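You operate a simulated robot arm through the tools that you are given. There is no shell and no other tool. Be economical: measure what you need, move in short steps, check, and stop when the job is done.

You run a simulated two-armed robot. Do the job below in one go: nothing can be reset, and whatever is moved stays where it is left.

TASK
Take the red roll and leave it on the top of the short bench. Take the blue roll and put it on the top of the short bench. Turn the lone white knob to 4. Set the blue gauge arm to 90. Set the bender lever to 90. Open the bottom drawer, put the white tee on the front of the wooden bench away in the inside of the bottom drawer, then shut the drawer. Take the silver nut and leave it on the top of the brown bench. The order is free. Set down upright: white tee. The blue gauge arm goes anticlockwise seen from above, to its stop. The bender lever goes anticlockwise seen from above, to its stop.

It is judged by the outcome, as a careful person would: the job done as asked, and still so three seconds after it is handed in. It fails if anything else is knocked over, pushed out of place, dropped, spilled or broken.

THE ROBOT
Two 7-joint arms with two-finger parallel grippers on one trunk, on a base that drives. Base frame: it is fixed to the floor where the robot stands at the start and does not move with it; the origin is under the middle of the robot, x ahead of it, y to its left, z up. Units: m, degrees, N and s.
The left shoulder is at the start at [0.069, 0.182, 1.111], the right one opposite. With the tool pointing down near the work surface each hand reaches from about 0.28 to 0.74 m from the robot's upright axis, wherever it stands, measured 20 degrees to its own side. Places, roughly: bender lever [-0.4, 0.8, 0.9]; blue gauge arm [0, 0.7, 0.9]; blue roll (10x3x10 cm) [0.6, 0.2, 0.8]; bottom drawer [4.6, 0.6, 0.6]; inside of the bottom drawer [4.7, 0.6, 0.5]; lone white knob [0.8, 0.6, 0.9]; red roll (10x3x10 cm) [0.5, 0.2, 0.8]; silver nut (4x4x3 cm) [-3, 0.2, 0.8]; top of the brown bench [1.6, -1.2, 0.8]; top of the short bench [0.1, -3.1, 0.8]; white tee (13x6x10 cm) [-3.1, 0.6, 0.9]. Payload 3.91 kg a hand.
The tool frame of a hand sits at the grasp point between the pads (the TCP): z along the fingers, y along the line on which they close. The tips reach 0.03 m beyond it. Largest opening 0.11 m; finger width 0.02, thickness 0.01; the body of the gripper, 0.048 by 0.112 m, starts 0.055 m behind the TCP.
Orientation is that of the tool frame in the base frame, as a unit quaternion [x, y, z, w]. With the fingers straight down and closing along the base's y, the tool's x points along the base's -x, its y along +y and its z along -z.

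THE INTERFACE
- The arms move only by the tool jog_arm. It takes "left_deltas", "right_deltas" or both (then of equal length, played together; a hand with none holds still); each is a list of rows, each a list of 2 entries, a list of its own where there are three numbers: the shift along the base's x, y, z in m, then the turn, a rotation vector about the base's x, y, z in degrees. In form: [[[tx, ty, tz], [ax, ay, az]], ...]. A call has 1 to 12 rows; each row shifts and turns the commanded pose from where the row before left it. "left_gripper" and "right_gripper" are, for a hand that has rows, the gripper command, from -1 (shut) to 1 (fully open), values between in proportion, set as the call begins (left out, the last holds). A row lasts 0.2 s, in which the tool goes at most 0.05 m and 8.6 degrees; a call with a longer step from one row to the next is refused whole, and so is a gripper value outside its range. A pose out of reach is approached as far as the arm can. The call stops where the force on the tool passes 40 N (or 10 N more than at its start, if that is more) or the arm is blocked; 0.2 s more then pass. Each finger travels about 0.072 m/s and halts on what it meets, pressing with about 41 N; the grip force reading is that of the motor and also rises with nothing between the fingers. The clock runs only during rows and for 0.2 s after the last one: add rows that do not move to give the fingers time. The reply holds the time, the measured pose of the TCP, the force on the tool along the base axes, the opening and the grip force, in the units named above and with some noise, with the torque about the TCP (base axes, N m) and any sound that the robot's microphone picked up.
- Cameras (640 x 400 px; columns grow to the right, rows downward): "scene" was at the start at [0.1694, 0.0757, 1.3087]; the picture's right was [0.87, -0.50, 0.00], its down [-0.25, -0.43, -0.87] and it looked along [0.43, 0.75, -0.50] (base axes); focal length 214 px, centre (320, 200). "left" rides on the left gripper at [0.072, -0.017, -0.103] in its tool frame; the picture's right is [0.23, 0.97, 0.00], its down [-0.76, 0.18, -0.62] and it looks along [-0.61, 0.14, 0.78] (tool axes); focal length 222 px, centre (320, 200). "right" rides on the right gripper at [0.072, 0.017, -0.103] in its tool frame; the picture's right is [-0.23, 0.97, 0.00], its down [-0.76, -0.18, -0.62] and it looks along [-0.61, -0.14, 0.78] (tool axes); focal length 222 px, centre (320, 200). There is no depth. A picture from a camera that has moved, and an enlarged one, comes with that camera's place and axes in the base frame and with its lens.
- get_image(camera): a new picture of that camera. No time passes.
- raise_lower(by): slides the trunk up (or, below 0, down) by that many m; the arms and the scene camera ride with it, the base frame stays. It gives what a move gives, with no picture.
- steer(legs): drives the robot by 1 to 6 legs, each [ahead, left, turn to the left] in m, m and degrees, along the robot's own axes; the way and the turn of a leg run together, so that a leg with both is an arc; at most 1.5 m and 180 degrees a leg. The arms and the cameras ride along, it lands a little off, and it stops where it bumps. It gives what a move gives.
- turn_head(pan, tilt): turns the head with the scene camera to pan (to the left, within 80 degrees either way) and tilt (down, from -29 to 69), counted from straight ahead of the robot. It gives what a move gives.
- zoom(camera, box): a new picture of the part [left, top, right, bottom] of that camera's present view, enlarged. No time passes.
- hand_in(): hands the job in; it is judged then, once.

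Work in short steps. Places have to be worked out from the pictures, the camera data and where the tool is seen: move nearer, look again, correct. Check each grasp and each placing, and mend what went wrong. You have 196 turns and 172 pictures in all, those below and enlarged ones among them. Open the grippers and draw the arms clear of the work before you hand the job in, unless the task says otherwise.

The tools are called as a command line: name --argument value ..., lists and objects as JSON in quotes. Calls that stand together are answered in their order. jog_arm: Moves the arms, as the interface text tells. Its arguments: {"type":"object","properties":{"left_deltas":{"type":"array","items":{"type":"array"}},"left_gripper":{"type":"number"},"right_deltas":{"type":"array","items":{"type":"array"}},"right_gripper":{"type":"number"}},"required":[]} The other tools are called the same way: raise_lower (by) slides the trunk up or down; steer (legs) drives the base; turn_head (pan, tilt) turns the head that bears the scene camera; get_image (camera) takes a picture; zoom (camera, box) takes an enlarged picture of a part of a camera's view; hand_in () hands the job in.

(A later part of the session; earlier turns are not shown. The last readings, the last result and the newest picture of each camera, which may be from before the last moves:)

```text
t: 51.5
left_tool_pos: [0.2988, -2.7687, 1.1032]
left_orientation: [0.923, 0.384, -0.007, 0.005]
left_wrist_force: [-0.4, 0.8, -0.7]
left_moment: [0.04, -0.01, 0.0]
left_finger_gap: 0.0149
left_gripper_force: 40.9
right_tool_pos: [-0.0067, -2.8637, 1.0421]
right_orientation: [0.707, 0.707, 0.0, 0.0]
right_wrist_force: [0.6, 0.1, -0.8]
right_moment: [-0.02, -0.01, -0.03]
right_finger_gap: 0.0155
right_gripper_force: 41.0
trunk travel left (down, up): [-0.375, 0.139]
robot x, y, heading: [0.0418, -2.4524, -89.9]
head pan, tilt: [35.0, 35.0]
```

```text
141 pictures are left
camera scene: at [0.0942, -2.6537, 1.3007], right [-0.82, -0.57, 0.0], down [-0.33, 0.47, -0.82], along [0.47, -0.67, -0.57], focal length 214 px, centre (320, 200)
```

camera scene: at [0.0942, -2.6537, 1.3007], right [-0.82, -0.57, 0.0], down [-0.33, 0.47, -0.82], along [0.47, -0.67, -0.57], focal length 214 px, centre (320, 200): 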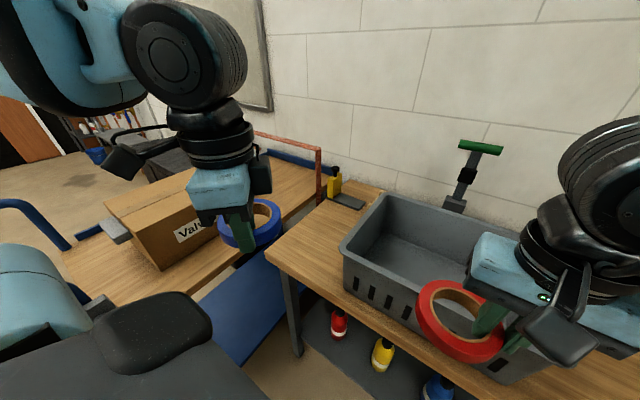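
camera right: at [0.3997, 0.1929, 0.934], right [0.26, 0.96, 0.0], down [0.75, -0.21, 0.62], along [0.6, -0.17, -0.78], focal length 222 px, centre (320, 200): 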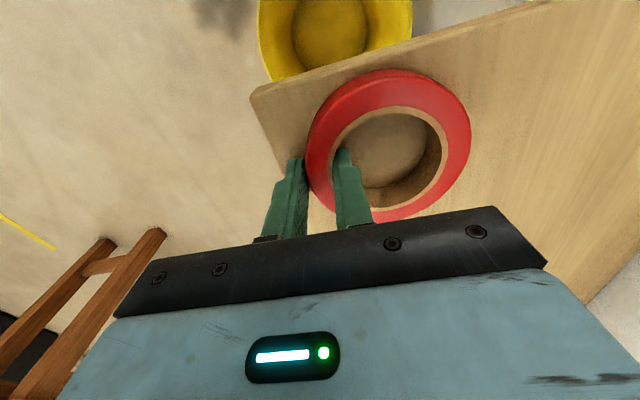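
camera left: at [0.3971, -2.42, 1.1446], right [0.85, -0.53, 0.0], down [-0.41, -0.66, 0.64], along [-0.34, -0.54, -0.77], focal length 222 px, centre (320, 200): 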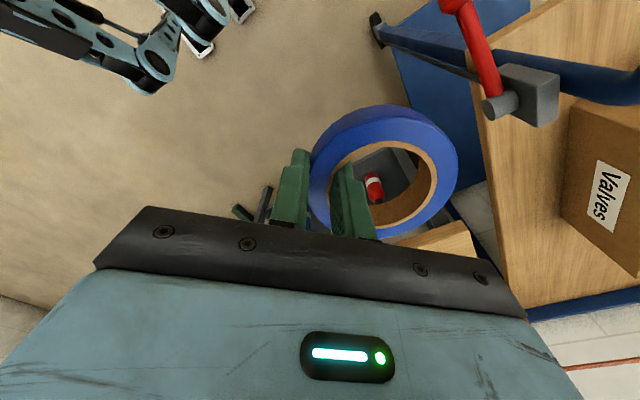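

Free area left of crate: aim blue centre at (0.365,−3.02). Move left TCP to ≈(0.337,−2.99) then down to z 0.90.

jog_arm --left_deltas '[[[0.008, -0.044, 0], [0, 0, 0]], [[0.008, -0.044, 0], [0, 0, 0]], [[0.008, -0.044, 0], [0, 0, 0]], [[0.008, -0.044, 0], [0, 0, 0]], [[0.006, -0.044, 0], [0, 0, 0]], [[0, 0, -0.04], [0, 0, 0]], [[0, 0, -0.04], [0, 0, 0]], [[0, 0, -0.04], [0, 0, 0]], [[0, 0, -0.04], [0, 0, 0]], [[0, 0, -0.04], [0, 0, 0]]]'

get_image --camera "scene"

```text
t: 53.7
left_tool_pos: [0.3346, -2.9892, 0.9044]
left_orientation: [0.924, 0.383, -0.007, 0.005]
left_wrist_force: [0.4, -0.6, 0.2]
left_moment: [-0.02, 0.0, 0.0]
left_finger_gap: 0.0149
left_gripper_force: 40.8
right_tool_pos: [-0.0064, -2.8633, 1.0426]
right_orientation: [0.707, 0.707, 0.0, 0.0]
right_wrist_force: [-0.3, -0.6, -0.3]
right_moment: [0.02, 0.04, -0.01]
right_finger_gap: 0.0152
right_gripper_force: 40.8
trunk travel left (down, up): [-0.375, 0.139]
robot x, y, heading: [0.0458, -2.4514, -90.0]
head pan, tilt: [35.0, 35.0]
```

```text
140 pictures are left
camera scene: at [0.0946, -2.6542, 1.3006], right [-0.82, -0.57, 0.0], down [-0.33, 0.47, -0.82], along [0.47, -0.67, -0.57], focal length 214 px, centre (320, 200)
```

scene: 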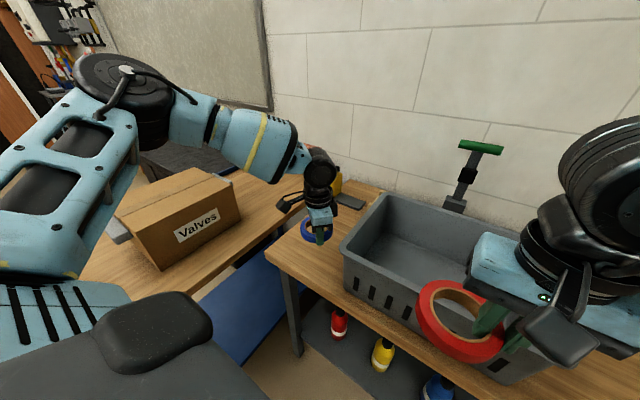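

Over the spot. Lower in small steps until contact.

jog_arm --left_deltas '[[[0, 0, -0.025], [0, 0, 0]], [[0, 0, -0.02], [0, 0, 0]], [[0, 0, -0.01], [0, 0, 0]], [[0, 0, 0], [0, 0, 0]]]'

zoom --camera "scene" --box '[240, 140, 400, 260]'

get_image --camera "left"

```text
t: 54.7
left_tool_pos: [0.335, -2.9889, 0.8493]
left_orientation: [0.923, 0.384, -0.006, 0.006]
left_wrist_force: [0.0, 0.6, -0.2]
left_moment: [0.03, 0.01, 0.02]
left_finger_gap: 0.0149
left_gripper_force: 41.0
right_tool_pos: [-0.0075, -2.8646, 1.0431]
right_orientation: [0.707, 0.707, 0.0, 0.0]
right_wrist_force: [-0.3, -0.3, -0.7]
right_moment: [-0.01, 0.04, 0.03]
right_finger_gap: 0.0152
right_gripper_force: 41.2
trunk travel left (down, up): [-0.375, 0.139]
robot x, y, heading: [0.0439, -2.4529, -89.7]
head pan, tilt: [35.0, 35.0]
```

```text
3.33 times, centred on (320, 200) of scene
camera zoom: at [0.0943, -2.6535, 1.3007], right [-0.82, -0.57, 0.0], down [-0.33, 0.47, -0.82], along [0.47, -0.67, -0.57], focal length 715 px, centre (320, 200)
```

zoom: 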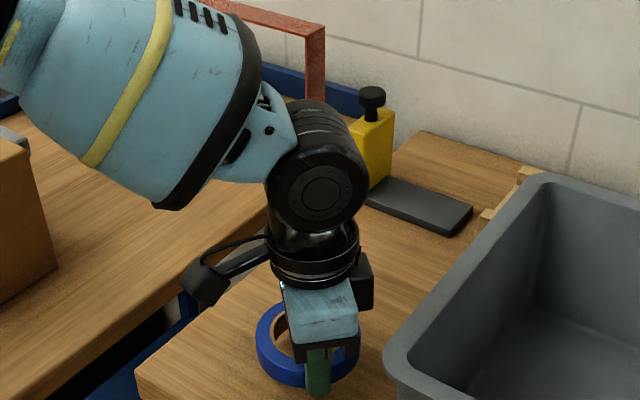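

```text
138 pictures are left
camera left: at [0.3745, -2.9242, 0.9517], right [0.85, -0.53, 0.0], down [-0.41, -0.66, 0.64], along [-0.33, -0.54, -0.77], focal length 222 px, centre (320, 200)
```

left: 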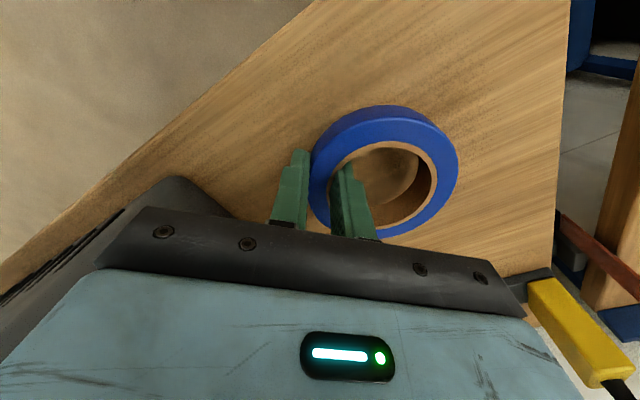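

Very close to the surface. Continue in small steps.

jog_arm --left_deltas '[[[0, 0, -0.006], [0, 0, 0]], [[0, 0, -0.004], [0, 0, 0]], [[0, 0, -0.003], [0, 0, 0]], [[0, 0, 0], [0, 0, 0]]]'

zoom --camera "left" --box '[240, 90, 480, 240]'

```text
t: 55.7
left_tool_pos: [0.3366, -2.9884, 0.8366]
left_orientation: [0.923, 0.384, -0.006, 0.005]
left_wrist_force: [0.4, 0.9, -0.1]
left_moment: [0.0, 0.01, -0.01]
left_finger_gap: 0.0149
left_gripper_force: 41.3
right_tool_pos: [-0.0076, -2.864, 1.0413]
right_orientation: [0.707, 0.707, 0.0, 0.0]
right_wrist_force: [0.1, -0.3, -0.9]
right_moment: [-0.01, -0.02, -0.04]
right_finger_gap: 0.0153
right_gripper_force: 41.2
trunk travel left (down, up): [-0.375, 0.139]
robot x, y, heading: [0.0407, -2.4545, -90.0]
head pan, tilt: [35.0, 35.0]
```

```text
2.67 times, centred on (360, 165) of left
camera zoom: at [0.3756, -2.9246, 0.9378], right [0.85, -0.53, 0.0], down [-0.41, -0.66, 0.64], along [-0.33, -0.54, -0.77], focal length 592 px, centre (213, 293)
```

zoom: 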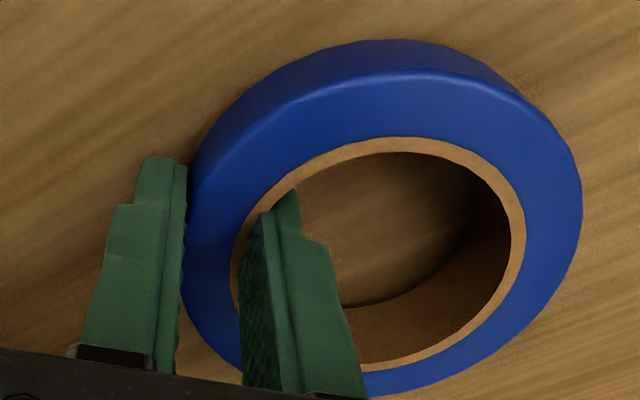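

No contact yet by force; go a few mm more.

jog_arm --left_deltas '[[[0, 0, -0.003], [0, 0, 0]], [[0, 0, -0.003], [0, 0, 0]], [[0, 0, 0], [0, 0, 0]]]'

```text
t: 56.5
left_tool_pos: [0.3372, -2.9891, 0.8317]
left_orientation: [0.923, 0.384, -0.007, 0.007]
left_wrist_force: [2.4, 2.1, 12.4]
left_moment: [0.32, -0.31, 0.04]
left_finger_gap: 0.0152
left_gripper_force: 41.2
right_tool_pos: [-0.0074, -2.8632, 1.0426]
right_orientation: [0.707, 0.707, 0.0, 0.0]
right_wrist_force: [-0.6, 0.2, -0.9]
right_moment: [0.01, 0.02, -0.01]
right_finger_gap: 0.0152
right_gripper_force: 41.1
trunk travel left (down, up): [-0.375, 0.139]
robot x, y, heading: [0.0444, -2.4532, -89.8]
head pan, tilt: [35.0, 35.0]
```

Contact (12 N). Release with a limited opening and lift straight up.

jog_arm --left_deltas '[[[0, 0, 0.001], [0, 0, 0]], [[0, 0, 0], [0, 0, 0]], [[0, 0, 0], [0, 0, 0]]]' --left_gripper -0.3

jog_arm --left_deltas '[[[0, 0, 0.02], [0, 0, 0]], [[0, 0, 0.04], [0, 0, 0]], [[0, 0, 0.045], [0, 0, 0]], [[0, 0, 0.045], [0, 0, 0]], [[0, 0.03, 0.035], [0, 0, 0]], [[-0.01, 0.045, 0], [0, 0, 0]], [[-0.01, 0.045, 0], [0, 0, 0]], [[-0.01, 0.045, 0], [0, 0, 0]], [[0, 0.045, 0], [0, 0, 0]]]'

get_image --camera "scene"

turn_head --pan -15 --tilt 40

get_image --camera "scene"

```text
t: 57.3
left_tool_pos: [0.3378, -2.9883, 0.8306]
left_orientation: [0.924, 0.383, -0.006, 0.005]
left_wrist_force: [0.2, -0.3, 0.2]
left_moment: [0.02, -0.01, 0.0]
left_finger_gap: 0.0386
left_gripper_force: 0.0
right_tool_pos: [-0.0065, -2.8626, 1.0423]
right_orientation: [0.707, 0.708, 0.0, 0.0]
right_wrist_force: [0.2, -0.1, -0.7]
right_moment: [-0.03, 0.02, 0.02]
right_finger_gap: 0.0153
right_gripper_force: 40.7
trunk travel left (down, up): [-0.375, 0.139]
robot x, y, heading: [0.0433, -2.4576, -90.0]
head pan, tilt: [35.0, 35.0]
```

```text
t: 59.3
left_tool_pos: [0.305, -2.779, 1.0183]
left_orientation: [0.923, 0.384, -0.008, 0.006]
left_wrist_force: [0.3, -0.2, -0.2]
left_moment: [-0.02, 0.0, 0.02]
left_finger_gap: 0.0387
left_gripper_force: 0.1
right_tool_pos: [-0.0068, -2.862, 1.0424]
right_orientation: [0.707, 0.707, 0.0, 0.001]
right_wrist_force: [-0.3, 0.4, -1.2]
right_moment: [-0.01, 0.05, 0.01]
right_finger_gap: 0.0149
right_gripper_force: 40.5
trunk travel left (down, up): [-0.375, 0.139]
robot x, y, heading: [0.0459, -2.4566, -89.9]
head pan, tilt: [35.0, 35.0]
```

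```text
136 pictures are left
camera scene: at [0.0948, -2.6523, 1.3009], right [-0.82, -0.57, 0.0], down [-0.33, 0.47, -0.82], along [0.47, -0.67, -0.57], focal length 214 px, centre (320, 200)
```

scene: 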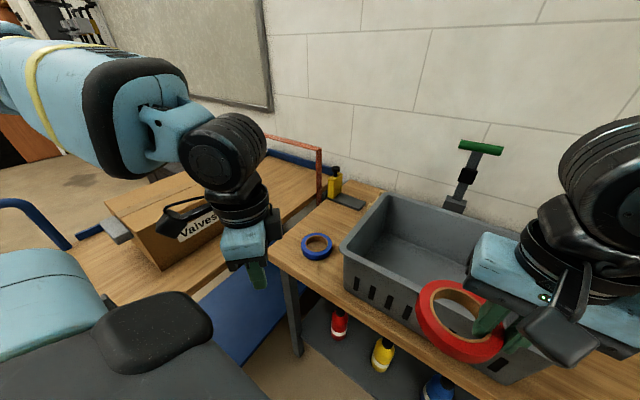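

```text
t: 60.5
left_tool_pos: [0.3053, -2.7805, 1.0181]
left_orientation: [0.923, 0.384, -0.007, 0.005]
left_wrist_force: [-0.7, -0.2, -0.1]
left_moment: [0.01, -0.02, 0.01]
left_finger_gap: 0.0385
left_gripper_force: 0.0
right_tool_pos: [-0.007, -2.8647, 1.0422]
right_orientation: [0.708, 0.706, 0.001, 0.0]
right_wrist_force: [0.7, -0.1, -0.5]
right_moment: [0.01, 0.05, 0.01]
right_finger_gap: 0.0152
right_gripper_force: 41.2
trunk travel left (down, up): [-0.375, 0.139]
robot x, y, heading: [0.0416, -2.4509, -90.2]
head pan, tilt: [-15.0, 40.0]
```

```text
135 pictures are left
camera scene: at [0.0218, -2.6636, 1.2931], right [-0.97, 0.26, 0.0], down [0.17, 0.62, -0.77], along [-0.2, -0.74, -0.64], focal length 214 px, centre (320, 200)
```

scene: 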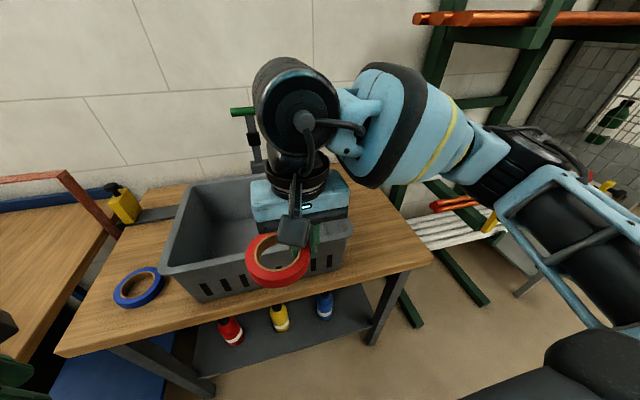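

Blue stands well on the bench. Now move the red over the right-hand free area: TCP to (−0.26,−3.0).

jog_arm --right_deltas '[[[-0.043, 0, 0], [0, 0, 0]], [[-0.043, 0, 0], [0, 0, 0]], [[-0.042, 0, 0], [0, 0, 0]], [[-0.042, -0.02, 0], [0, 0, 0]], [[-0.042, -0.02, 0], [0, 0, 0]], [[-0.041, -0.02, 0], [0, 0, 0]], [[0, -0.043, 0], [0, 0, 0]], [[0, -0.04, 0], [0, 0, 0]], [[0, 0, -0.04], [0, 0, 0]], [[0, 0, -0.04], [0, 0, 0]], [[0, 0, -0.04], [0, 0, 0]], [[0, 0, -0.04], [0, 0, 0]]]'

get_image --camera "scene"

get_image --camera "right"

```text
t: 63.1
left_tool_pos: [0.3047, -2.7804, 1.0173]
left_orientation: [0.923, 0.384, -0.007, 0.005]
left_wrist_force: [1.0, -0.2, 0.5]
left_moment: [0.0, -0.01, 0.0]
left_finger_gap: 0.0386
left_gripper_force: 0.1
right_tool_pos: [-0.2579, -3.0092, 0.8826]
right_orientation: [0.707, 0.707, 0.0, 0.0]
right_wrist_force: [-0.2, -0.3, -1.3]
right_moment: [-0.02, 0.04, -0.04]
right_finger_gap: 0.0151
right_gripper_force: 40.9
trunk travel left (down, up): [-0.375, 0.139]
robot x, y, heading: [0.0437, -2.4564, -89.8]
head pan, tilt: [-15.0, 40.0]
```

```text
134 pictures are left
camera scene: at [0.0215, -2.6638, 1.2931], right [-0.97, 0.26, 0.0], down [0.17, 0.62, -0.77], along [-0.2, -0.74, -0.64], focal length 214 px, centre (320, 200)
```

scene: 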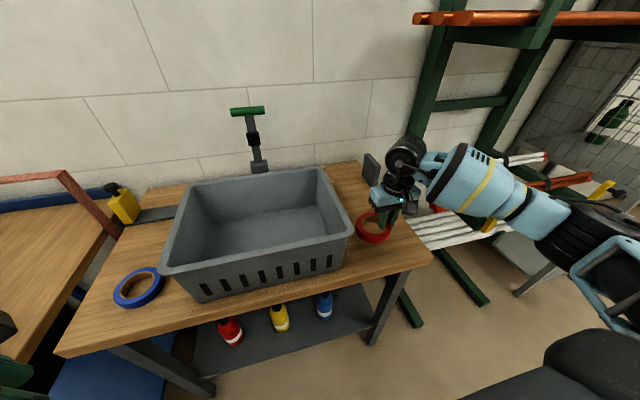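

```text
133 pictures are left
camera right: at [-0.2422, -2.9359, 0.9847], right [0.97, -0.23, 0.0], down [-0.18, -0.76, 0.62], along [-0.14, -0.61, -0.78], focal length 222 px, centre (320, 200)
```

right: 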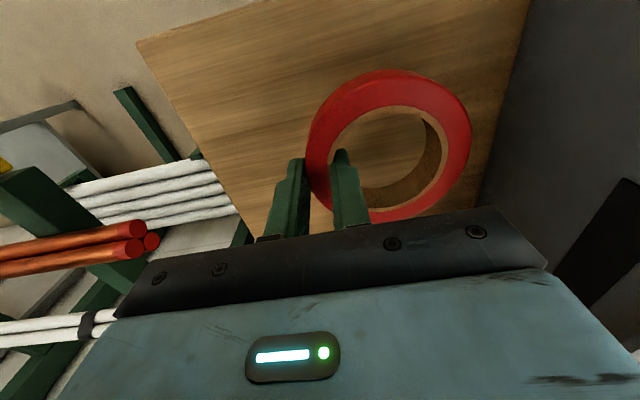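

Clear of the crate and inside the bench edge. Lower to contact.

jog_arm --right_deltas '[[[0, 0, -0.025], [0, 0, 0]], [[0, 0, -0.016], [0, 0, 0]], [[0, 0, -0.005], [0, 0, 0]], [[0, 0, -0.003], [0, 0, 0]], [[0, 0, -0.003], [0, 0, 0]], [[0, 0, 0], [0, 0, 0]]]'

```text
t: 64.5
left_tool_pos: [0.3052, -2.7794, 1.0183]
left_orientation: [0.924, 0.383, -0.008, 0.005]
left_wrist_force: [0.4, 0.2, 0.6]
left_moment: [0.01, 0.02, 0.01]
left_finger_gap: 0.0385
left_gripper_force: 0.0
right_tool_pos: [-0.26, -3.0061, 0.8318]
right_orientation: [0.707, 0.707, 0.0, 0.002]
right_wrist_force: [0.5, -0.6, 12.9]
right_moment: [0.62, -0.32, 0.02]
right_finger_gap: 0.0152
right_gripper_force: 40.9
trunk travel left (down, up): [-0.375, 0.139]
robot x, y, heading: [0.0406, -2.4554, -89.8]
head pan, tilt: [-15.0, 40.0]
```

Contact. Release and withdraw up and back.

jog_arm --right_deltas '[[[0, 0, 0.001], [0, 0, 0]], [[0, 0, 0], [0, 0, 0]], [[0, 0, 0], [0, 0, 0]]]' --right_gripper -0.3

jog_arm --right_deltas '[[[0, 0, 0.02], [0, 0, 0]], [[0, 0, 0.04], [0, 0, 0]], [[0, 0, 0.045], [0, 0, 0]], [[0, 0, 0.045], [0, 0, 0]], [[0, 0.03, 0.035], [0, 0, 0]], [[0.01, 0.045, 0], [0, 0, 0]], [[0.01, 0.045, 0], [0, 0, 0]], [[0.01, 0.045, 0], [0, 0, 0]], [[0, 0.045, 0], [0, 0, 0]]]'

get_image --camera "scene"

```text
t: 65.3
left_tool_pos: [0.3042, -2.7787, 1.0177]
left_orientation: [0.923, 0.384, -0.006, 0.006]
left_wrist_force: [-0.1, 0.0, -0.4]
left_moment: [-0.02, 0.01, -0.02]
left_finger_gap: 0.0386
left_gripper_force: 0.0
right_tool_pos: [-0.261, -3.0064, 0.8308]
right_orientation: [0.707, 0.707, 0.0, 0.0]
right_wrist_force: [0.1, 0.2, -0.7]
right_moment: [0.01, 0.0, 0.01]
right_finger_gap: 0.0385
right_gripper_force: 0.1
trunk travel left (down, up): [-0.375, 0.139]
robot x, y, heading: [0.0434, -2.4525, -89.7]
head pan, tilt: [-15.0, 40.0]
```

```text
t: 67.3
left_tool_pos: [0.3043, -2.7788, 1.018]
left_orientation: [0.924, 0.383, -0.007, 0.006]
left_wrist_force: [1.2, 0.2, 0.3]
left_moment: [-0.04, 0.01, -0.03]
left_finger_gap: 0.0385
left_gripper_force: 0.0
right_tool_pos: [-0.2274, -2.798, 1.0131]
right_orientation: [0.707, 0.707, 0.0, 0.0]
right_wrist_force: [-0.2, 0.0, -0.6]
right_moment: [-0.02, -0.01, 0.0]
right_finger_gap: 0.0386
right_gripper_force: 0.0
trunk travel left (down, up): [-0.375, 0.139]
robot x, y, heading: [0.0433, -2.4522, -90.1]
head pan, tilt: [-15.0, 40.0]
```

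```text
132 pictures are left
camera scene: at [0.0215, -2.6627, 1.2933], right [-0.97, 0.26, 0.0], down [0.17, 0.62, -0.77], along [-0.2, -0.74, -0.64], focal length 214 px, centre (320, 200)
```

scene: 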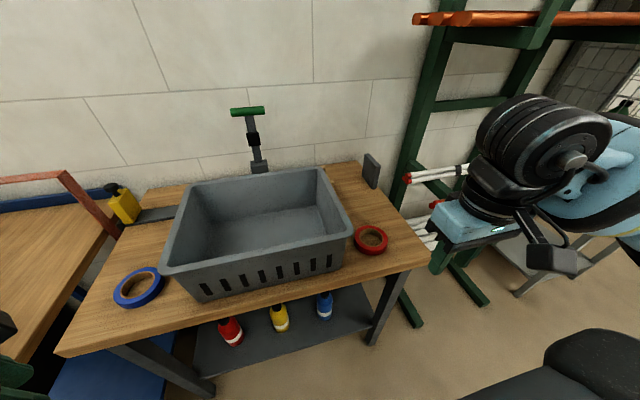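

Both rolls done. Drive back toward the wall: reverse, turn left, facing +x near the start, and straighten the left hand.

steer --legs '[[-1.45, 0, 0], [0, 0, 90], [-0.1, 0.8, 0]]'

jog_arm --left_deltas '[[[0, 0, 0.03], [0, 0, 7.5]], [[0, 0, 0.03], [0, 0, 7.5]], [[0, 0, 0.03], [0, 0, 7.5]], [[0, 0, 0.03], [0, 0, 7.5]], [[0, 0, 0], [0, 0, 7.5]], [[0, 0, 0], [0, 0, 7.5]]]' --left_gripper -1

turn_head --pan 45 --tilt 20

get_image --camera "scene"

```text
t: 85.0
left_tool_pos: [0.2496, 0.0018, 1.0185]
left_orientation: [0.377, 0.926, -0.001, 0.009]
left_wrist_force: [0.7, 0.0, -0.6]
left_moment: [0.0, -0.03, -0.01]
left_finger_gap: 0.0387
left_gripper_force: 0.0
right_tool_pos: [0.2727, -0.5294, 1.0129]
right_orientation: [-0.006, 1.0, 0.0, 0.0]
right_wrist_force: [-0.5, -0.8, 0.2]
right_moment: [-0.02, 0.01, -0.04]
right_finger_gap: 0.0383
right_gripper_force: 0.0
trunk travel left (down, up): [-0.375, 0.139]
robot x, y, heading: [-0.0763, -0.2632, 0.8]
head pan, tilt: [-15.0, 40.0]
```

```text
t: 86.4
left_tool_pos: [0.2487, 0.0025, 1.1369]
left_orientation: [-0.006, 1.0, 0.003, 0.008]
left_wrist_force: [1.4, 0.5, -1.1]
left_moment: [0.01, 0.05, 0.0]
left_finger_gap: 0.0
left_gripper_force: 38.1
right_tool_pos: [0.2728, -0.531, 1.0123]
right_orientation: [-0.006, 1.0, 0.0, 0.0]
right_wrist_force: [0.3, 0.8, 0.3]
right_moment: [0.0, 0.0, 0.02]
right_finger_gap: 0.0384
right_gripper_force: 0.1
trunk travel left (down, up): [-0.375, 0.139]
robot x, y, heading: [-0.0741, -0.265, 0.9]
head pan, tilt: [-15.0, 40.0]
```

```text
t: 87.7
left_tool_pos: [0.2491, 0.0034, 1.136]
left_orientation: [-0.006, 1.0, 0.003, 0.008]
left_wrist_force: [0.3, -0.3, 0.6]
left_moment: [0.01, 0.02, -0.04]
left_finger_gap: 0.0002
left_gripper_force: 38.0
right_tool_pos: [0.2733, -0.5313, 1.0127]
right_orientation: [-0.005, 1.0, 0.0, -0.001]
right_wrist_force: [0.1, -0.1, 0.7]
right_moment: [0.04, -0.03, -0.01]
right_finger_gap: 0.0384
right_gripper_force: 0.0
trunk travel left (down, up): [-0.375, 0.139]
robot x, y, heading: [-0.0766, -0.2642, 0.7]
head pan, tilt: [45.0, 20.0]
```

```text
131 pictures are left
camera scene: at [0.1159, -0.1983, 1.3245], right [0.71, -0.7, 0.0], down [-0.24, -0.24, -0.94], along [0.66, 0.67, -0.34], focal length 214 px, centre (320, 200)
```

scene: 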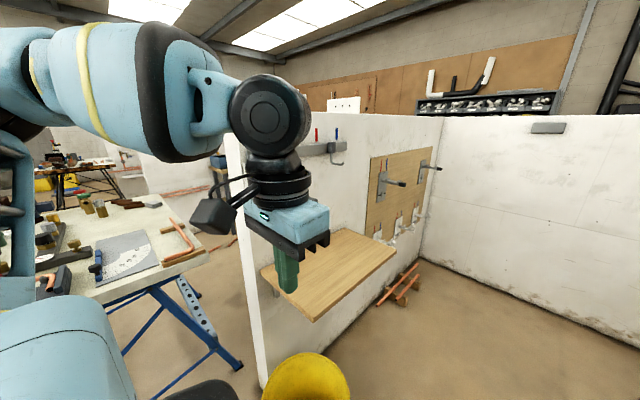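

I zoom at the wall/board to find white knobs.

jog_arm --left_deltas '[[[-0.03, -0.02, 0.03], [0, 0, 0]], [[0, -0.04, 0.03], [0, 0, 0]], [[0, -0.04, 0.03], [0, 0, 0]]]'

zoom --camera "scene" --box '[340, 130, 460, 260]'

zoom --camera "scene" --box '[220, 110, 380, 230]'

zoom --camera "scene" --box '[20, 130, 260, 310]'

```text
t: 88.5
left_tool_pos: [0.22, -0.096, 1.226]
left_orientation: [-0.006, 1.0, 0.002, 0.008]
left_wrist_force: [0.0, 0.0, 0.1]
left_moment: [0.02, 0.0, 0.0]
left_finger_gap: 0.0002
left_gripper_force: 37.9
right_tool_pos: [0.2728, -0.5318, 1.0126]
right_orientation: [-0.005, 1.0, 0.0, 0.0]
right_wrist_force: [0.2, -0.7, -0.8]
right_moment: [-0.02, 0.02, -0.01]
right_finger_gap: 0.0382
right_gripper_force: 0.0
trunk travel left (down, up): [-0.375, 0.139]
robot x, y, heading: [-0.0737, -0.2629, 0.7]
head pan, tilt: [45.0, 20.0]
```

```text
3.08 times, centred on (400, 195) of scene
camera zoom: at [0.116, -0.1987, 1.3245], right [0.72, -0.7, 0.0], down [-0.24, -0.24, -0.94], along [0.66, 0.67, -0.34], focal length 660 px, centre (74, 215)
```

zoom: 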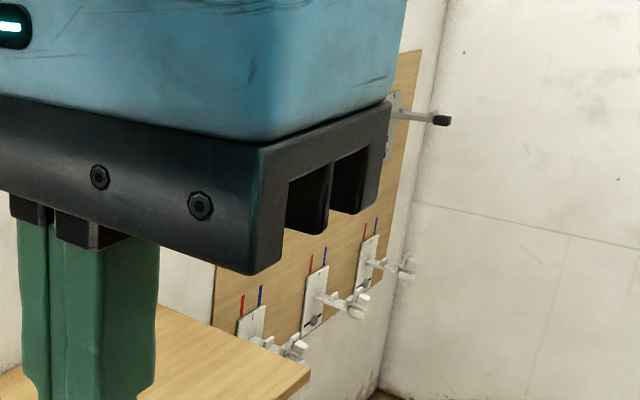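

```text
3.33 times, centred on (300, 170) of scene
camera zoom: at [0.116, -0.1987, 1.3245], right [0.72, -0.7, 0.0], down [-0.24, -0.24, -0.94], along [0.66, 0.67, -0.34], focal length 715 px, centre (387, 300)
```

zoom: 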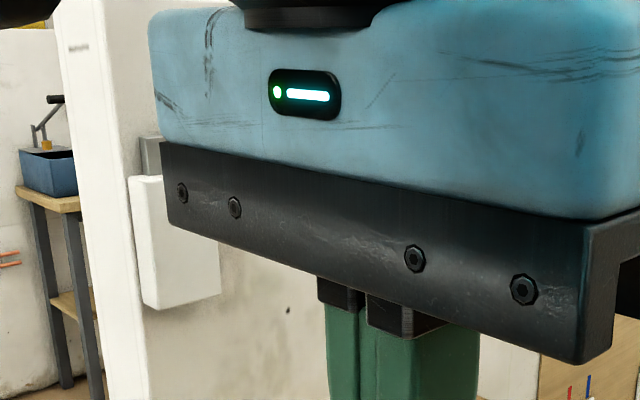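

```text
2.22 times, centred on (140, 220) of scene
camera zoom: at [0.116, -0.1987, 1.3245], right [0.72, -0.7, 0.0], down [-0.24, -0.24, -0.94], along [0.66, 0.67, -0.34], focal length 477 px, centre (720, 156)
```

zoom: 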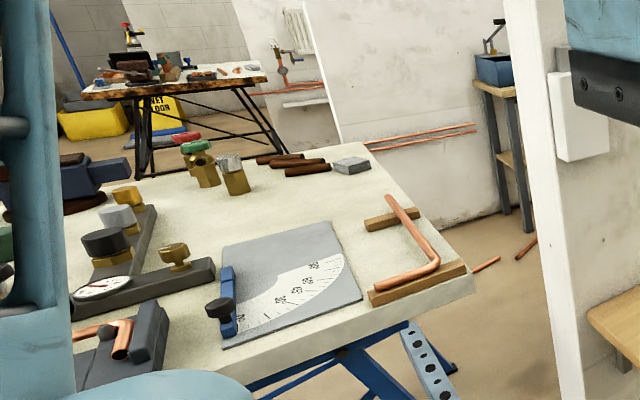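

The gauge (protractor with blue arm) and bender are on the table. Turn to face it (heading 90°) from a safe distance and look.

steer --legs '[[-0.12, 0, 0], [0, 0, 90]]'

turn_head --pan 0 --tilt 25

get_image --camera "scene"

```text
t: 93.5
left_tool_pos: [-0.3578, 0.0277, 1.2265]
left_orientation: [0.71, -0.704, -0.007, -0.004]
left_wrist_force: [0.6, 0.1, 0.1]
left_moment: [0.01, 0.01, 0.01]
left_finger_gap: 0.0
left_gripper_force: 37.9
right_tool_pos: [0.0792, 0.0802, 1.0123]
right_orientation: [0.71, -0.704, 0.0, 0.0]
right_wrist_force: [-0.5, 0.8, -0.1]
right_moment: [0.01, 0.01, 0.03]
right_finger_gap: 0.0385
right_gripper_force: 0.0
trunk travel left (down, up): [-0.375, 0.139]
robot x, y, heading: [-0.1904, -0.2643, 90.2]
head pan, tilt: [45.0, 20.0]
```

```text
t: 94.6
left_tool_pos: [-0.3589, 0.0283, 1.2268]
left_orientation: [0.711, -0.703, -0.008, -0.003]
left_wrist_force: [0.2, 51.5, -11.3]
left_moment: [-4.72, 0.25, 0.88]
left_finger_gap: 0.0
left_gripper_force: 37.6
right_tool_pos: [0.0779, 0.0808, 1.0126]
right_orientation: [0.709, -0.705, 0.0, 0.0]
right_wrist_force: [-0.3, -0.3, 0.1]
right_moment: [0.02, 0.0, 0.0]
right_finger_gap: 0.0385
right_gripper_force: 0.0
trunk travel left (down, up): [-0.375, 0.139]
robot x, y, heading: [-0.1902, -0.2646, 90.5]
head pan, tilt: [0.0, 25.0]
```

```text
127 pictures are left
camera scene: at [-0.208, -0.0529, 1.3186], right [0.98, 0.18, 0.0], down [0.07, -0.39, -0.92], along [-0.17, 0.9, -0.4], focal length 214 px, centre (320, 200)
```

scene: 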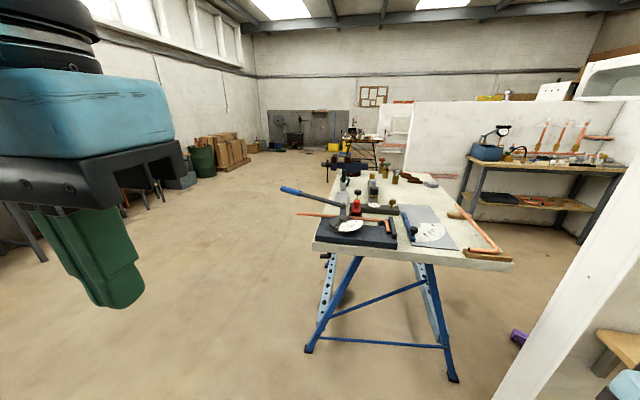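

The head bumped the left hand (51 N). Move the left hand away from the head: left and forward.

jog_arm --left_deltas '[[[-0.02, 0.03, 0], [0, 0, 0]], [[-0.03, 0.03, -0.02], [0, 0, 0]], [[-0.03, 0.02, -0.02], [0, 0, 0]], [[-0.03, 0.01, -0.01], [0, 0, 0]]]'

turn_head --pan 0 --tilt 25

get_image --camera "scene"

```text
t: 95.6
left_tool_pos: [-0.47, 0.119, 1.1762]
left_orientation: [0.71, -0.705, -0.007, -0.004]
left_wrist_force: [0.3, -0.4, 0.0]
left_moment: [0.02, -0.01, -0.01]
left_finger_gap: 0.0001
left_gripper_force: 37.7
right_tool_pos: [0.0772, 0.0809, 1.0142]
right_orientation: [0.709, -0.705, 0.0, 0.0]
right_wrist_force: [0.4, -0.1, -0.1]
right_moment: [0.0, -0.03, 0.01]
right_finger_gap: 0.0384
right_gripper_force: 0.1
trunk travel left (down, up): [-0.375, 0.139]
robot x, y, heading: [-0.193, -0.2621, 90.6]
head pan, tilt: [0.0, 25.0]
```

```text
t: 96.2
left_tool_pos: [-0.4702, 0.118, 1.1768]
left_orientation: [0.71, -0.704, -0.007, -0.003]
left_wrist_force: [-0.7, 0.0, -0.1]
left_moment: [0.01, 0.0, 0.02]
left_finger_gap: 0.0001
left_gripper_force: 37.7
right_tool_pos: [0.0766, 0.0801, 1.0141]
right_orientation: [0.709, -0.705, 0.0, 0.001]
right_wrist_force: [0.1, -0.2, 0.7]
right_moment: [0.01, 0.01, -0.03]
right_finger_gap: 0.0386
right_gripper_force: 0.2
trunk travel left (down, up): [-0.375, 0.139]
robot x, y, heading: [-0.1916, -0.2632, 90.6]
head pan, tilt: [0.0, 25.0]
```

```text
126 pictures are left
camera scene: at [-0.1918, -0.0516, 1.3165], right [1.0, 0.01, 0.0], down [0.0, -0.42, -0.91], along [-0.01, 0.91, -0.42], focal length 214 px, centre (320, 200)
```

scene: 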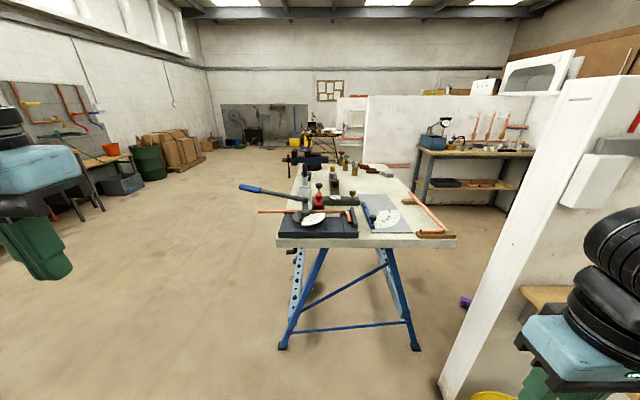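

Open floor. Approach the table by 0.3 m and zoom on the gauge and bender.

steer --legs '[[0.32, 0.03, 0]]'

turn_head --pan 0 --tilt 40

get_image --camera "scene"

zoom --camera "scene" --box '[200, 100, 440, 250]'

```text
t: 98.4
left_tool_pos: [-0.4992, 0.4453, 1.1777]
left_orientation: [0.709, -0.705, -0.007, -0.004]
left_wrist_force: [0.1, 0.2, -0.1]
left_moment: [0.02, -0.03, 0.04]
left_finger_gap: 0.0
left_gripper_force: 37.9
right_tool_pos: [0.047, 0.4041, 1.0128]
right_orientation: [0.708, -0.706, 0.0, 0.0]
right_wrist_force: [-1.0, -0.3, -0.4]
right_moment: [-0.01, 0.0, 0.02]
right_finger_gap: 0.0382
right_gripper_force: 0.0
trunk travel left (down, up): [-0.375, 0.139]
robot x, y, heading: [-0.2215, 0.0581, 90.0]
head pan, tilt: [0.0, 25.0]
```

```text
t: 99.2
left_tool_pos: [-0.4998, 0.4445, 1.1772]
left_orientation: [0.709, -0.706, -0.008, -0.003]
left_wrist_force: [-0.6, 0.1, -0.4]
left_moment: [0.03, -0.01, -0.03]
left_finger_gap: 0.0003
left_gripper_force: 38.0
right_tool_pos: [0.047, 0.4034, 1.0133]
right_orientation: [0.708, -0.706, 0.0, 0.0]
right_wrist_force: [-0.1, -0.2, -0.3]
right_moment: [0.01, 0.03, -0.01]
right_finger_gap: 0.0387
right_gripper_force: 0.0
trunk travel left (down, up): [-0.375, 0.139]
robot x, y, heading: [-0.2219, 0.0605, 90.4]
head pan, tilt: [0.0, 40.0]
```

```text
125 pictures are left
camera scene: at [-0.2232, 0.2653, 1.2932], right [1.0, 0.0, 0.0], down [0.0, -0.64, -0.77], along [0.0, 0.77, -0.64], focal length 214 px, centre (320, 200)
```

scene: 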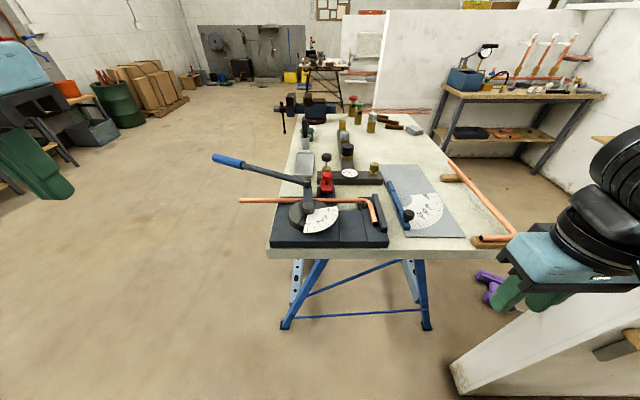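

```text
2.67 times, centred on (320, 175) of scene
camera zoom: at [-0.2232, 0.2653, 1.2932], right [1.0, 0.0, 0.0], down [0.0, -0.64, -0.77], along [0.0, 0.77, -0.64], focal length 572 px, centre (320, 267)
```

zoom: 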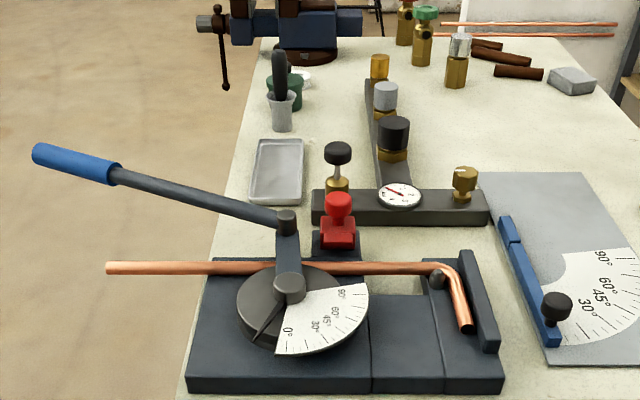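

The bender lever points left-back and must swing anticlockwise; the gauge arm pivots at its far end. First check clearance on the right before nudging closer for the gauge.

turn_head --pan -50 --tilt 35

get_image --camera "scene"

get_image --camera "right"

```text
t: 100.3
left_tool_pos: [-0.5003, 0.4446, 1.1775]
left_orientation: [0.709, -0.706, -0.007, -0.004]
left_wrist_force: [0.1, 0.5, 0.3]
left_moment: [-0.01, 0.0, -0.01]
left_finger_gap: 0.0
left_gripper_force: 37.5
right_tool_pos: [0.0468, 0.4037, 1.0138]
right_orientation: [0.708, -0.706, 0.001, 0.0]
right_wrist_force: [-0.4, 0.7, -0.3]
right_moment: [-0.03, 0.0, 0.0]
right_finger_gap: 0.0385
right_gripper_force: 0.1
trunk travel left (down, up): [-0.375, 0.139]
robot x, y, heading: [-0.2226, 0.0608, 90.3]
head pan, tilt: [-50.0, 35.0]
```

```text
123 pictures are left
camera scene: at [-0.1557, 0.2375, 1.3007], right [0.65, -0.76, 0.0], down [-0.44, -0.37, -0.82], along [0.62, 0.53, -0.57], focal length 214 px, centre (320, 200)
```

scene: 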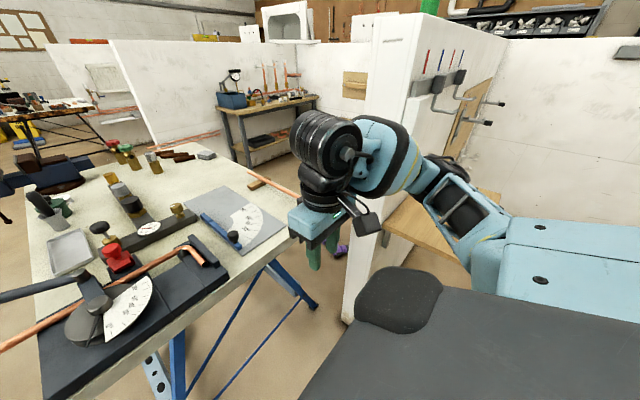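

```text
122 pictures are left
camera right: at [0.0302, 0.3311, 1.1158], right [-0.97, 0.22, 0.0], down [0.18, 0.76, 0.62], along [0.14, 0.61, -0.78], focal length 222 px, centre (320, 200)
```

right: 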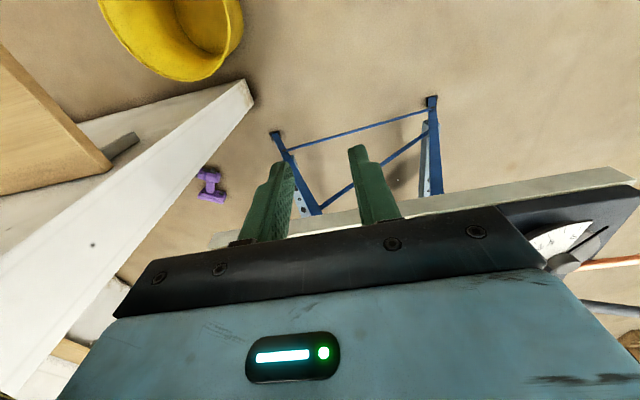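

Clear enough. Move straight ahead 0.15 m (no lateral), then view the gauge.

steer --legs '[[0.1, 0, 0], [0.05, 0, 0]]'

turn_head --pan -20 --tilt 45

get_image --camera "scene"

```text
t: 102.0
left_tool_pos: [-0.5018, 0.5946, 1.1753]
left_orientation: [0.709, -0.705, -0.007, -0.004]
left_wrist_force: [0.0, 0.5, -0.2]
left_moment: [-0.02, 0.02, -0.01]
left_finger_gap: 0.0
left_gripper_force: 37.8
right_tool_pos: [0.0456, 0.555, 1.014]
right_orientation: [0.709, -0.706, 0.0, 0.0]
right_wrist_force: [0.5, 0.0, 0.3]
right_moment: [0.01, -0.02, 0.01]
right_finger_gap: 0.0387
right_gripper_force: 0.0
trunk travel left (down, up): [-0.375, 0.139]
robot x, y, heading: [-0.2233, 0.2102, 90.2]
head pan, tilt: [-50.0, 35.0]
```

```text
t: 103.0
left_tool_pos: [-0.5014, 0.5932, 1.1766]
left_orientation: [0.709, -0.705, -0.007, -0.003]
left_wrist_force: [-0.5, 0.3, -0.4]
left_moment: [0.02, 0.02, 0.01]
left_finger_gap: 0.0
left_gripper_force: 38.4
right_tool_pos: [0.0445, 0.5533, 1.0119]
right_orientation: [0.709, -0.705, 0.0, 0.0]
right_wrist_force: [0.3, -0.8, -0.8]
right_moment: [0.0, 0.02, 0.02]
right_finger_gap: 0.0386
right_gripper_force: 0.1
trunk travel left (down, up): [-0.375, 0.139]
robot x, y, heading: [-0.2226, 0.2094, 90.2]
head pan, tilt: [-20.0, 45.0]
```

```text
121 pictures are left
camera scene: at [-0.1966, 0.4061, 1.2859], right [0.94, -0.34, 0.0], down [-0.24, -0.67, -0.71], along [0.24, 0.67, -0.71], focal length 214 px, centre (320, 200)
```

scene: 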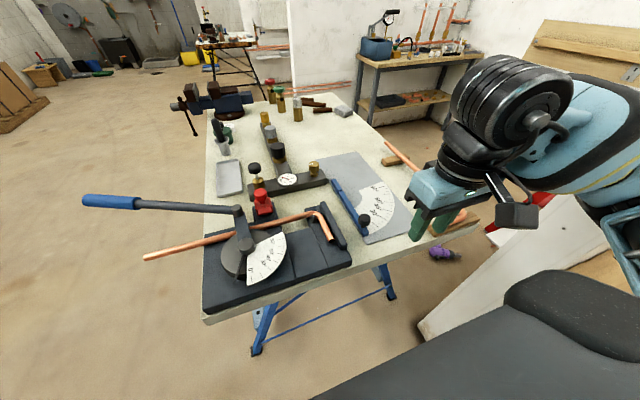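

zoom --camera "scene" --box '[290, 140, 430, 250]'

zoom --camera "scene" --box '[70, 160, 350, 320]'

```text
3.64 times, centred on (360, 195) of scene
camera zoom: at [-0.1966, 0.4061, 1.2859], right [0.94, -0.34, 0.0], down [-0.24, -0.67, -0.71], along [0.24, 0.67, -0.71], focal length 780 px, centre (174, 218)
```

zoom: 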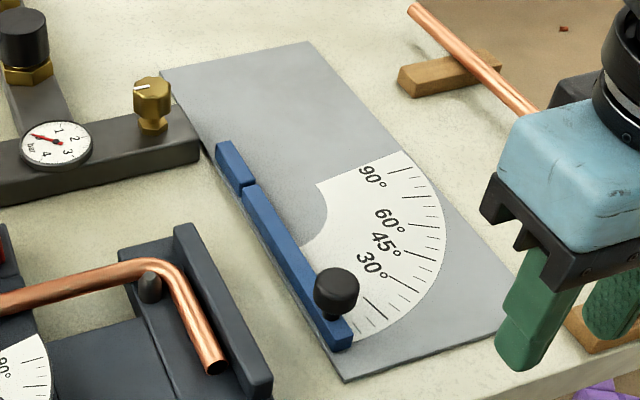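

```text
2.29 times, centred on (210, 240) of scene
camera zoom: at [-0.1966, 0.4061, 1.2859], right [0.94, -0.34, 0.0], down [-0.24, -0.67, -0.71], along [0.24, 0.67, -0.71], focal length 490 px, centre (571, 109)
```

zoom: 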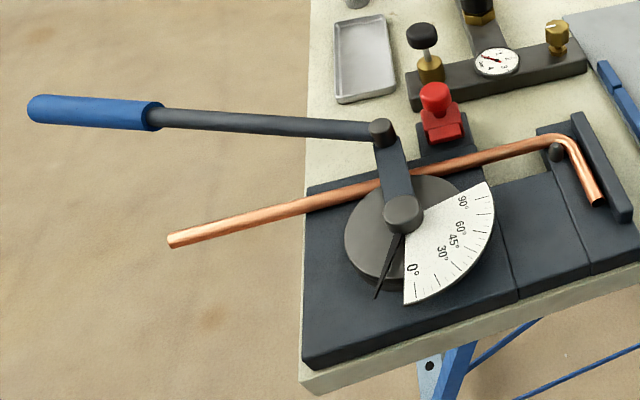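

Gauge pivot ≈(0.008,0.81), knob ≈(0.013,0.678), top z≈0.90. Move the right hand over the knob with ~5 cm gap.

jog_arm --right_deltas '[[[-0.008, 0.03, 0], [0, 0, 0]], [[-0.008, 0.03, -0.01], [0, 0, 0]], [[-0.008, 0.03, -0.02], [0, 0, 0]], [[-0.007, 0.033, -0.02], [0, 0, 0]], [[0, 0, 0], [0, 0, 0]]]' --right_gripper 0.0

get_image --camera "right"

zoom --camera "scene" --box '[290, 120, 450, 250]'

```text
t: 104.2
left_tool_pos: [-0.502, 0.5931, 1.1772]
left_orientation: [0.709, -0.705, -0.007, -0.003]
left_wrist_force: [0.0, -0.2, -0.2]
left_moment: [0.0, 0.05, -0.02]
left_finger_gap: 0.0
left_gripper_force: 37.6
right_tool_pos: [0.0133, 0.6761, 0.9621]
right_orientation: [0.709, -0.705, 0.0, 0.0]
right_wrist_force: [-0.3, -0.3, -0.2]
right_moment: [0.01, 0.0, -0.02]
right_finger_gap: 0.0552
right_gripper_force: 0.0
trunk travel left (down, up): [-0.375, 0.139]
robot x, y, heading: [-0.2246, 0.2028, 90.4]
head pan, tilt: [-20.0, 45.0]
```

```text
118 pictures are left
camera right: at [-0.0034, 0.6032, 1.0643], right [-0.98, 0.22, 0.0], down [0.17, 0.76, 0.62], along [0.14, 0.61, -0.78], focal length 222 px, centre (320, 200)
```

right: 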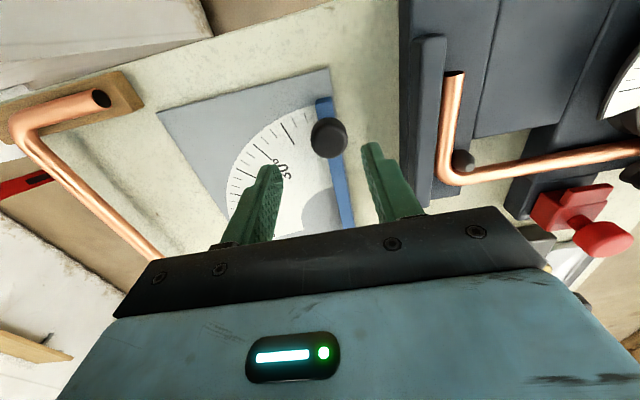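

```text
3.08 times, centred on (370, 185) of scene
camera zoom: at [-0.1966, 0.4056, 1.286], right [0.94, -0.34, 0.0], down [-0.24, -0.67, -0.71], along [0.24, 0.67, -0.71], focal length 660 px, centre (166, 246)
```

zoom: 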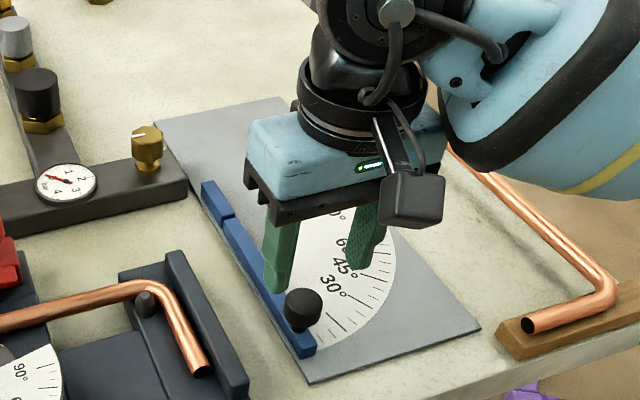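

Knob at ≈(0.007,0.674). Centre and lower around it.

jog_arm --right_deltas '[[[-0.006, -0.002, -0.015], [0, 0, 0]], [[0, 0, -0.02], [0, 0, 0]], [[0, 0, -0.015], [0, 0, 0]], [[0, 0, 0], [0, 0, 0]]]'

get_image --camera "right"

zoom --camera "scene" --box '[290, 120, 450, 250]'

```text
t: 105.2
left_tool_pos: [-0.5017, 0.5919, 1.1767]
left_orientation: [0.709, -0.705, -0.007, -0.003]
left_wrist_force: [0.2, 0.1, 0.1]
left_moment: [0.01, 0.0, 0.0]
left_finger_gap: 0.0
left_gripper_force: 37.7
right_tool_pos: [0.0083, 0.674, 0.9128]
right_orientation: [0.709, -0.705, 0.0, 0.0]
right_wrist_force: [0.0, 0.7, -0.7]
right_moment: [0.02, -0.01, 0.02]
right_finger_gap: 0.0549
right_gripper_force: 0.1
trunk travel left (down, up): [-0.375, 0.139]
robot x, y, heading: [-0.2234, 0.2086, 90.4]
head pan, tilt: [-20.0, 45.0]
```

```text
116 pictures are left
camera right: at [-0.0079, 0.6018, 1.0141], right [-0.98, 0.22, 0.0], down [0.17, 0.76, 0.62], along [0.14, 0.61, -0.78], focal length 222 px, centre (320, 200)
```

right: 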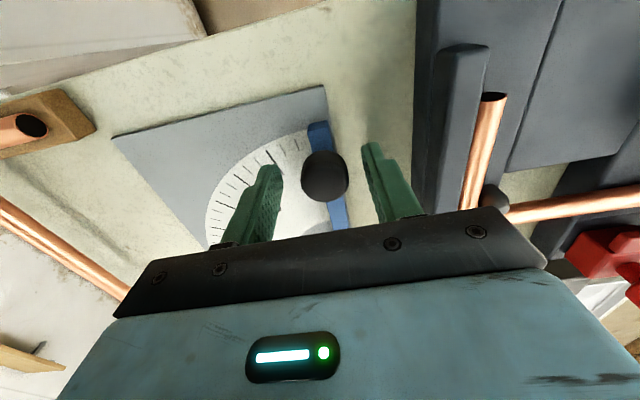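

```text
3.08 times, centred on (370, 185) of scene
camera zoom: at [-0.1968, 0.406, 1.2859], right [0.94, -0.34, 0.0], down [-0.24, -0.67, -0.71], along [0.24, 0.67, -0.71], focal length 660 px, centre (166, 246)
```

zoom: 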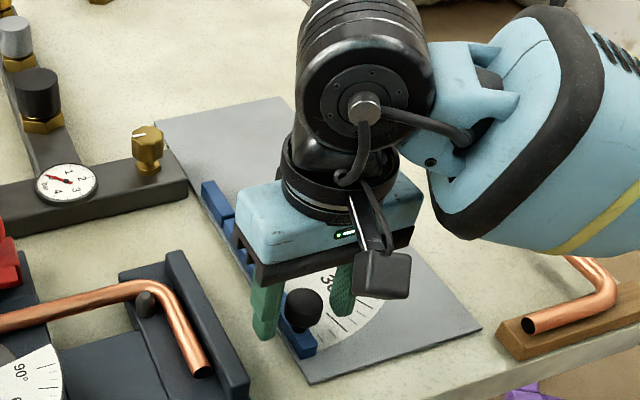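

Knob is between the fingers. Sweep the first 45° of the arc, turning the hand along.

jog_arm --right_deltas '[[[0, 0, -0.007], [0, 0, 0]], [[0.0179, 0.0012, 0], [0, 0, 5]], [[0.0176, 0.0035, 0], [0, 0, 5]], [[0.017, 0.0058, 0], [0, 0, 5]], [[0.0161, 0.0079, 0], [0, 0, 5]], [[0.0149, 0.0099, 0], [0, 0, 5]], [[0.0135, 0.0118, 0], [0, 0, 5]], [[0, 0, 0], [0, 0, 0]]]'

get_image --camera "right"

zoom --camera "scene" --box '[290, 120, 450, 250]'

```text
t: 107.0
left_tool_pos: [-0.5023, 0.5925, 1.1761]
left_orientation: [0.71, -0.704, -0.008, -0.003]
left_wrist_force: [0.1, 0.0, -0.6]
left_moment: [0.01, 0.0, 0.02]
left_finger_gap: 0.0001
left_gripper_force: 37.3
right_tool_pos: [0.1069, 0.7157, 0.9062]
right_orientation: [0.868, -0.497, 0.0, 0.0]
right_wrist_force: [-1.1, 0.5, -0.5]
right_moment: [0.01, 0.04, -0.03]
right_finger_gap: 0.0553
right_gripper_force: 0.0
trunk travel left (down, up): [-0.375, 0.139]
robot x, y, heading: [-0.2236, 0.2081, 90.3]
head pan, tilt: [-20.0, 45.0]
```

```text
114 pictures are left
camera right: at [0.1282, 0.6441, 1.0092], right [-0.95, -0.3, 0.0], down [-0.23, 0.75, 0.62], along [-0.19, 0.6, -0.78], focal length 222 px, centre (320, 200)
```

right: 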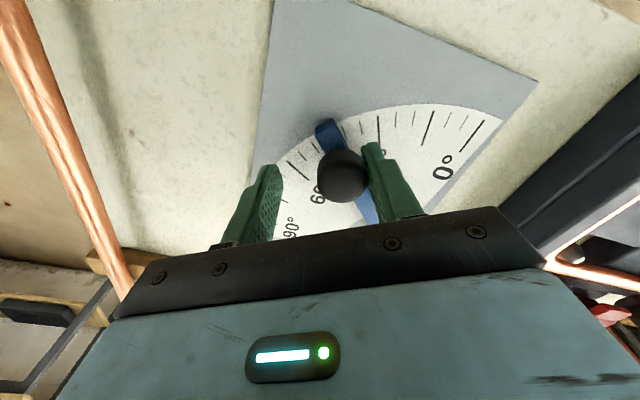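

```text
3.08 times, centred on (370, 185) of scene
camera zoom: at [-0.1968, 0.406, 1.2859], right [0.94, -0.34, 0.0], down [-0.24, -0.67, -0.71], along [0.24, 0.67, -0.71], focal length 660 px, centre (166, 246)
```

zoom: 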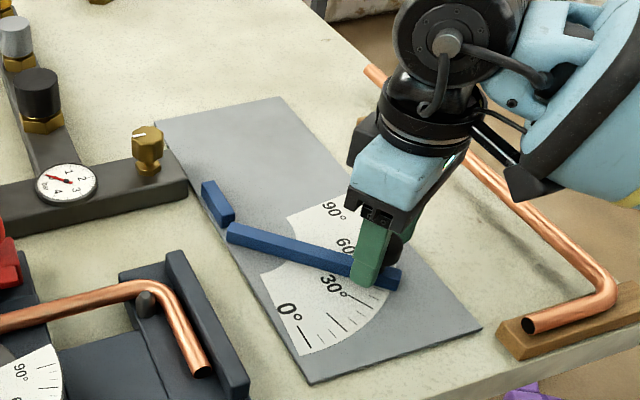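

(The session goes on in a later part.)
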